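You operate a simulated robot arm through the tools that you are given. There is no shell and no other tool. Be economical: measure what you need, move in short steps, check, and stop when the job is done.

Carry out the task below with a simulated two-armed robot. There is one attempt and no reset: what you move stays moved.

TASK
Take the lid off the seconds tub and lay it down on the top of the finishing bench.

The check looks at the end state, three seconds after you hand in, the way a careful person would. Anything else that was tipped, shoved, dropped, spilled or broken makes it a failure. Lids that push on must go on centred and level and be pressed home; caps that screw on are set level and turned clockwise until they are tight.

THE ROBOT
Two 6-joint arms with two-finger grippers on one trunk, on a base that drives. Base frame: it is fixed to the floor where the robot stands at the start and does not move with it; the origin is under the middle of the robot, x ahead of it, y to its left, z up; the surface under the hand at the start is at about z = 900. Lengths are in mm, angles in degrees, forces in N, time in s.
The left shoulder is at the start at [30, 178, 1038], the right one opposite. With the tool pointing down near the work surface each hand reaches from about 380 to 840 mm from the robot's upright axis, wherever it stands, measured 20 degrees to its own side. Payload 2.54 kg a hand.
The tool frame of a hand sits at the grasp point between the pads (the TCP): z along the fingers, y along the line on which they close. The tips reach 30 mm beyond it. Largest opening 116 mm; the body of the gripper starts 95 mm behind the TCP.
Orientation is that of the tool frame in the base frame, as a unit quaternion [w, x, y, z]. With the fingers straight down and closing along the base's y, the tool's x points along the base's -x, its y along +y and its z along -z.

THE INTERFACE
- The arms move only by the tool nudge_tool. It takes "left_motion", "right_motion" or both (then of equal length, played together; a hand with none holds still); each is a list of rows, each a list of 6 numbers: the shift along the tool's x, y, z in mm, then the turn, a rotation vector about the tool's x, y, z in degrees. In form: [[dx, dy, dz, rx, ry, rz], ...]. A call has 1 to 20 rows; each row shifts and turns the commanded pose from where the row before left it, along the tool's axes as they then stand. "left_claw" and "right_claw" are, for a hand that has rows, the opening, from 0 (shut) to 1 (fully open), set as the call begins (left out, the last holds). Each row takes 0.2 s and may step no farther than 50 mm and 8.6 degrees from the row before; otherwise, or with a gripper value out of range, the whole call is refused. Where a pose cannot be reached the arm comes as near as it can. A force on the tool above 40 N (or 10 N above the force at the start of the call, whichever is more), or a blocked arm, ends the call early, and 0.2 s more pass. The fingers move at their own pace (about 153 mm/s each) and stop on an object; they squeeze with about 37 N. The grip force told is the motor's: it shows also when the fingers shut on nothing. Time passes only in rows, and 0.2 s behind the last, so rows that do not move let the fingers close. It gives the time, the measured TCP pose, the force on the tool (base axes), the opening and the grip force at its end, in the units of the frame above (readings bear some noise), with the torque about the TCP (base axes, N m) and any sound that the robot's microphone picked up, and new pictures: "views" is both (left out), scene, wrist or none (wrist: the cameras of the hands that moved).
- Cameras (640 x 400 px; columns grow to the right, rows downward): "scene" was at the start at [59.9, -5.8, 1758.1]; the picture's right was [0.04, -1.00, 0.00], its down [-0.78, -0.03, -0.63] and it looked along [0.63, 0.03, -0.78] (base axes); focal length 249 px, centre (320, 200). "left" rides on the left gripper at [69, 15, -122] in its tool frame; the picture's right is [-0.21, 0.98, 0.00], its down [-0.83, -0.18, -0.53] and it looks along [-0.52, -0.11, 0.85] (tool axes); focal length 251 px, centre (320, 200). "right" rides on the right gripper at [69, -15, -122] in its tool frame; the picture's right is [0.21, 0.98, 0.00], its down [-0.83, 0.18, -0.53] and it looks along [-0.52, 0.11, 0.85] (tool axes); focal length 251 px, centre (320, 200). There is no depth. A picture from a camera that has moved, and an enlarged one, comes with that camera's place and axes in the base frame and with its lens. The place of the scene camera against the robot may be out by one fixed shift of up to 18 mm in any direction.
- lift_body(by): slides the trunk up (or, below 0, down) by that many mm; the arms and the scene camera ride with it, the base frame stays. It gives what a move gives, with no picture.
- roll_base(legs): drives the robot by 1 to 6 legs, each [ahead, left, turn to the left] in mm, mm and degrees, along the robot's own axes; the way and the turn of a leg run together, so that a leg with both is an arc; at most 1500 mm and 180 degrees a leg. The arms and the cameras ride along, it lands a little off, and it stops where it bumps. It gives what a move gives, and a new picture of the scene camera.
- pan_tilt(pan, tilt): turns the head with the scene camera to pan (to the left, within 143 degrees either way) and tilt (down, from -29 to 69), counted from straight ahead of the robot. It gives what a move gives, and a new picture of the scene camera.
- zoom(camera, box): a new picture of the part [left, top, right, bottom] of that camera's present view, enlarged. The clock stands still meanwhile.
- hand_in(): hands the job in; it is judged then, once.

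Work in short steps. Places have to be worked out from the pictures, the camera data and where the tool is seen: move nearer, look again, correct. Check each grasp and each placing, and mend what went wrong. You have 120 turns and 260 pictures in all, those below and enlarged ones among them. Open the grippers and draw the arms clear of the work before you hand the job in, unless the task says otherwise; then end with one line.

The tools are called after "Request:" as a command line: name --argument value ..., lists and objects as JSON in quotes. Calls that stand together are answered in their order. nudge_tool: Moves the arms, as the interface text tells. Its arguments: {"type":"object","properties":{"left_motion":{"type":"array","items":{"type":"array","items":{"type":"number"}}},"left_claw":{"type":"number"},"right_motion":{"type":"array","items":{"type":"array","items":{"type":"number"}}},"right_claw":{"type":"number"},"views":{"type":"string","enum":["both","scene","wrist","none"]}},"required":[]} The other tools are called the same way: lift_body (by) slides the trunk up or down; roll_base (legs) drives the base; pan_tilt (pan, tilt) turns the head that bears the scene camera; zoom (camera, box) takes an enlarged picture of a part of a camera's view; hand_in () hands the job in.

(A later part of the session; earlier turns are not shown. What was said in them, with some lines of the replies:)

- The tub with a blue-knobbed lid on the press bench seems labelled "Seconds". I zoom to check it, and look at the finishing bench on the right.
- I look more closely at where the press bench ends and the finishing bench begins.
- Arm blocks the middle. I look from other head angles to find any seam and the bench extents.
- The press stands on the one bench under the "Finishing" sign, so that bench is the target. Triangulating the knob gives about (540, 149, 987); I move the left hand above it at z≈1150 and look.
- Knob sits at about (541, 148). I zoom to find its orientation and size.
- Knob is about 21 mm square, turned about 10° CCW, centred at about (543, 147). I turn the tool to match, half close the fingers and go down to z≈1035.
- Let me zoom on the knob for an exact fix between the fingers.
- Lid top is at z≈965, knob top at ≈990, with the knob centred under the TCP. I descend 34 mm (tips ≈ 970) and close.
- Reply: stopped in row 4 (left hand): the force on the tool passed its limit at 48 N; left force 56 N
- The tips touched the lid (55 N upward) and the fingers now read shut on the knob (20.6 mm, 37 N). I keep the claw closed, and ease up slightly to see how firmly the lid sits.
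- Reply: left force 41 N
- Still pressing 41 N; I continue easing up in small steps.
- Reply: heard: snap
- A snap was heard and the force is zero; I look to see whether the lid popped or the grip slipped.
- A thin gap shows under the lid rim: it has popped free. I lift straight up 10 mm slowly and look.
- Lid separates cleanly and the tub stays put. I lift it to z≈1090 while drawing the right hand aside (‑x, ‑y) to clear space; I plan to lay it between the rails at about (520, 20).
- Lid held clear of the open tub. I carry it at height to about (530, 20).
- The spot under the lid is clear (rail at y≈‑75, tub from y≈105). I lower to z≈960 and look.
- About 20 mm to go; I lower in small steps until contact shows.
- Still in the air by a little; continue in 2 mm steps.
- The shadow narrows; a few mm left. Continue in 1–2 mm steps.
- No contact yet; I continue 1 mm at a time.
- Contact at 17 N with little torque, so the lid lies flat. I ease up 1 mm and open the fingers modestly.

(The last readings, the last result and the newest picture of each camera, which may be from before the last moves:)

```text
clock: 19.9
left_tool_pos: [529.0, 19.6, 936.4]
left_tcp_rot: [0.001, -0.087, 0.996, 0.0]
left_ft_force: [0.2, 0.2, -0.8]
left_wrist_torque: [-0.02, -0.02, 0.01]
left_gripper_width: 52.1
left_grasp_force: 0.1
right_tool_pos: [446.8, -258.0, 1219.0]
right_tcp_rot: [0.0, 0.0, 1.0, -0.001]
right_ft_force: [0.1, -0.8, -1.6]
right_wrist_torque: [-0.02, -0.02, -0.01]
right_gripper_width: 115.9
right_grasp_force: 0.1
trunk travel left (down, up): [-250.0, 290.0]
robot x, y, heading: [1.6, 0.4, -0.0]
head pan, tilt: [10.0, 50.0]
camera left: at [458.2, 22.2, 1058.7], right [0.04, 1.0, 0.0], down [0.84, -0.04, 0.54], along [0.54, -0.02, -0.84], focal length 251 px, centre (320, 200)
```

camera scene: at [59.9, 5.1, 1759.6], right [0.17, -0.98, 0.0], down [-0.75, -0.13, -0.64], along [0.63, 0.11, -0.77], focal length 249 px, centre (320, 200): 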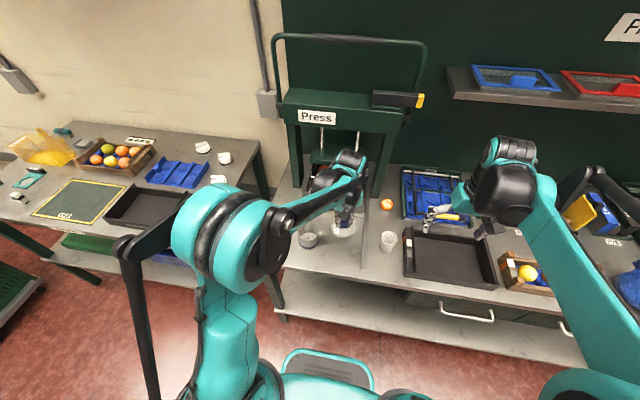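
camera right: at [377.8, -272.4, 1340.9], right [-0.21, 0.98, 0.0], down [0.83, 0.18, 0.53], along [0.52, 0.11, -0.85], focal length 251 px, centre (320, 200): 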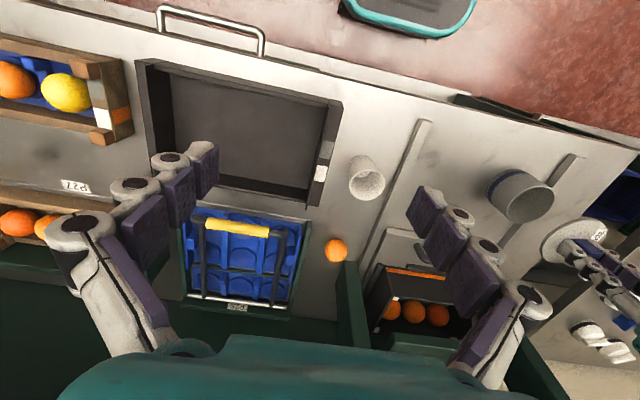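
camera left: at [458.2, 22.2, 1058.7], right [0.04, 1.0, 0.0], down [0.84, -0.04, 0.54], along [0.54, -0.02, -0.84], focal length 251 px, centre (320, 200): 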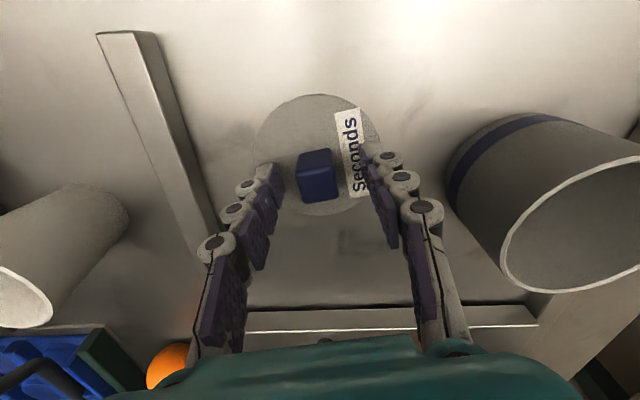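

The lid is released and lies flat. I raise the hand straight up to about z=1210, then open it fully.

Request:
nudge_tool --left_motion '[[0, 0, -10, 0, 0, 0], [0, 0, -30, 0, 0, 0], [0, 0, -45, 0, 0, 0], [0, 0, -45, 0, 0, 0], [0, 0, -45, 0, 0, 0], [0, 0, -45, 0, 0, 0], [0, 0, -45, 0, 0, 0]]' --left_claw 0.45 --views "none"

Request:
nudge_tool --left_motion '[[35, 35, 0, 0, 0, 0], [35, 35, 0, 0, 0, 0], [35, 35, 0, 0, 0, 0], [35, 35, 0, 0, 0, 0], [0, 35, 0, 0, 0, 0], [0, 35, 0, 0, 0, 0]]' --left_claw 1

Request:
zoom --camera "right" --box '[340, 60, 640, 248]'

Request:
zoom --camera "scene" --box '[250, 160, 450, 285]'

```text
clock: 21.5
left_tool_pos: [530.2, 22.3, 1200.6]
left_tcp_rot: [0.001, -0.088, 0.996, 0.0]
left_ft_force: [0.3, -0.1, -0.5]
left_wrist_torque: [0.01, 0.01, 0.0]
left_gripper_width: 52.1
left_grasp_force: 0.0
right_tool_pos: [446.3, -258.5, 1220.4]
right_tcp_rot: [0.0, 0.0, 1.0, 0.0]
right_ft_force: [-0.7, 0.2, -0.7]
right_wrist_torque: [-0.01, -0.02, 0.0]
right_gripper_width: 116.0
right_grasp_force: 0.0
trunk travel left (down, up): [-250.0, 290.0]
robot x, y, heading: [2.2, -2.1, 0.1]
head pan, tilt: [10.0, 50.0]
```

```text
clock: 22.9
left_tool_pos: [352.4, 202.6, 1199.7]
left_tcp_rot: [0.001, -0.088, 0.996, -0.001]
left_ft_force: [-0.4, 0.0, 0.7]
left_wrist_torque: [0.0, 0.01, -0.02]
left_gripper_width: 116.0
left_grasp_force: 0.0
right_tool_pos: [446.6, -257.5, 1221.2]
right_tcp_rot: [0.0, 0.0, 1.0, -0.001]
right_ft_force: [-1.3, 0.1, 0.0]
right_wrist_torque: [-0.02, -0.01, 0.0]
right_gripper_width: 116.1
right_grasp_force: 0.0
trunk travel left (down, up): [-250.0, 290.0]
robot x, y, heading: [1.3, 0.8, 0.1]
head pan, tilt: [10.0, 50.0]
camera scene: at [58.4, 5.4, 1759.6], right [0.17, -0.98, 0.0], down [-0.75, -0.13, -0.64], along [0.63, 0.11, -0.77], focal length 249 px, centre (320, 200)
camera left: at [281.8, 204.0, 1322.1], right [0.04, 1.0, 0.0], down [0.84, -0.03, 0.54], along [0.54, -0.02, -0.84], focal length 251 px, centre (320, 200)
```

scene: 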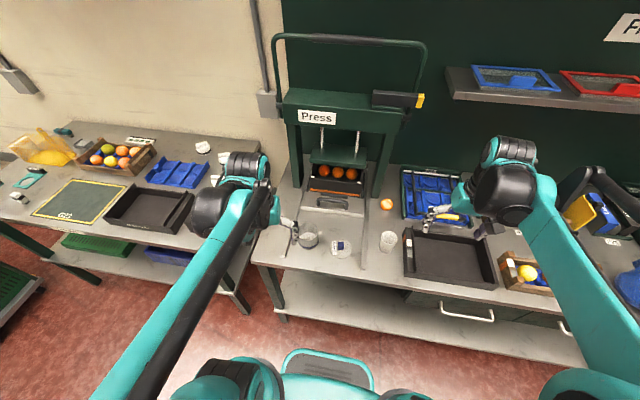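
left: 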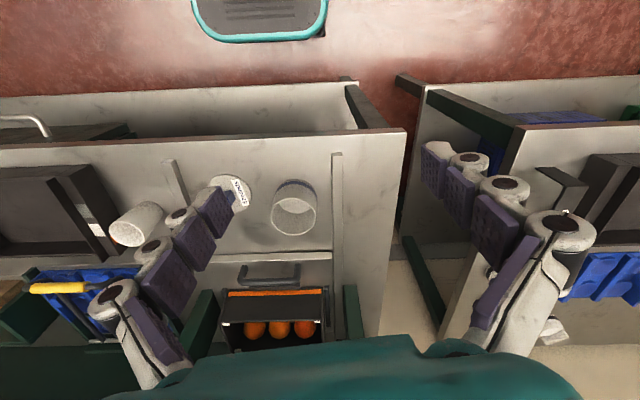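

```text
2.13 times, centred on (490, 154) of right
camera zoom: at [376.3, -271.8, 1341.4], right [-0.21, 0.98, 0.0], down [0.83, 0.18, 0.53], along [0.52, 0.11, -0.85], focal length 535 px, centre (-42, 298)
```

zoom: 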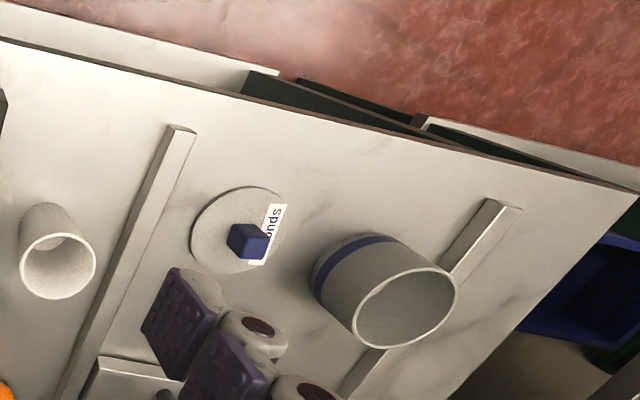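

```text
3.20 times, centred on (350, 222) of scene
camera zoom: at [58.4, 5.4, 1759.6], right [0.17, -0.98, 0.0], down [-0.75, -0.13, -0.64], along [0.63, 0.11, -0.77], focal length 797 px, centre (224, 128)
```

zoom: 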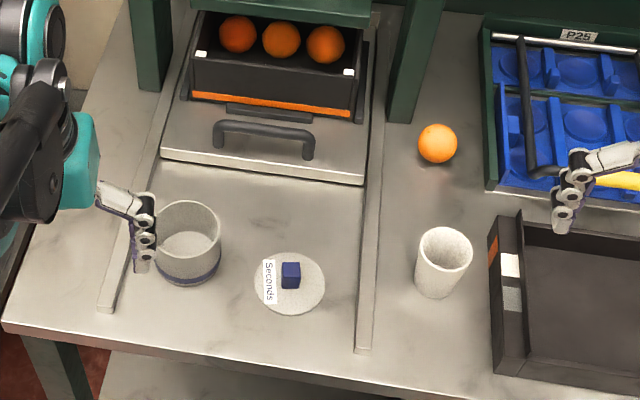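

The lid lies flat on the finishing bench, the tub stands upright and open, nothing else has moved, and both hands are clear and open. I hand in.

Request:
hand_in

```text
The job is handed in.
```

The seconds tub's lid is off and lying flat on the top of the finishing bench; the job is handed in, and the check's result has not come back.
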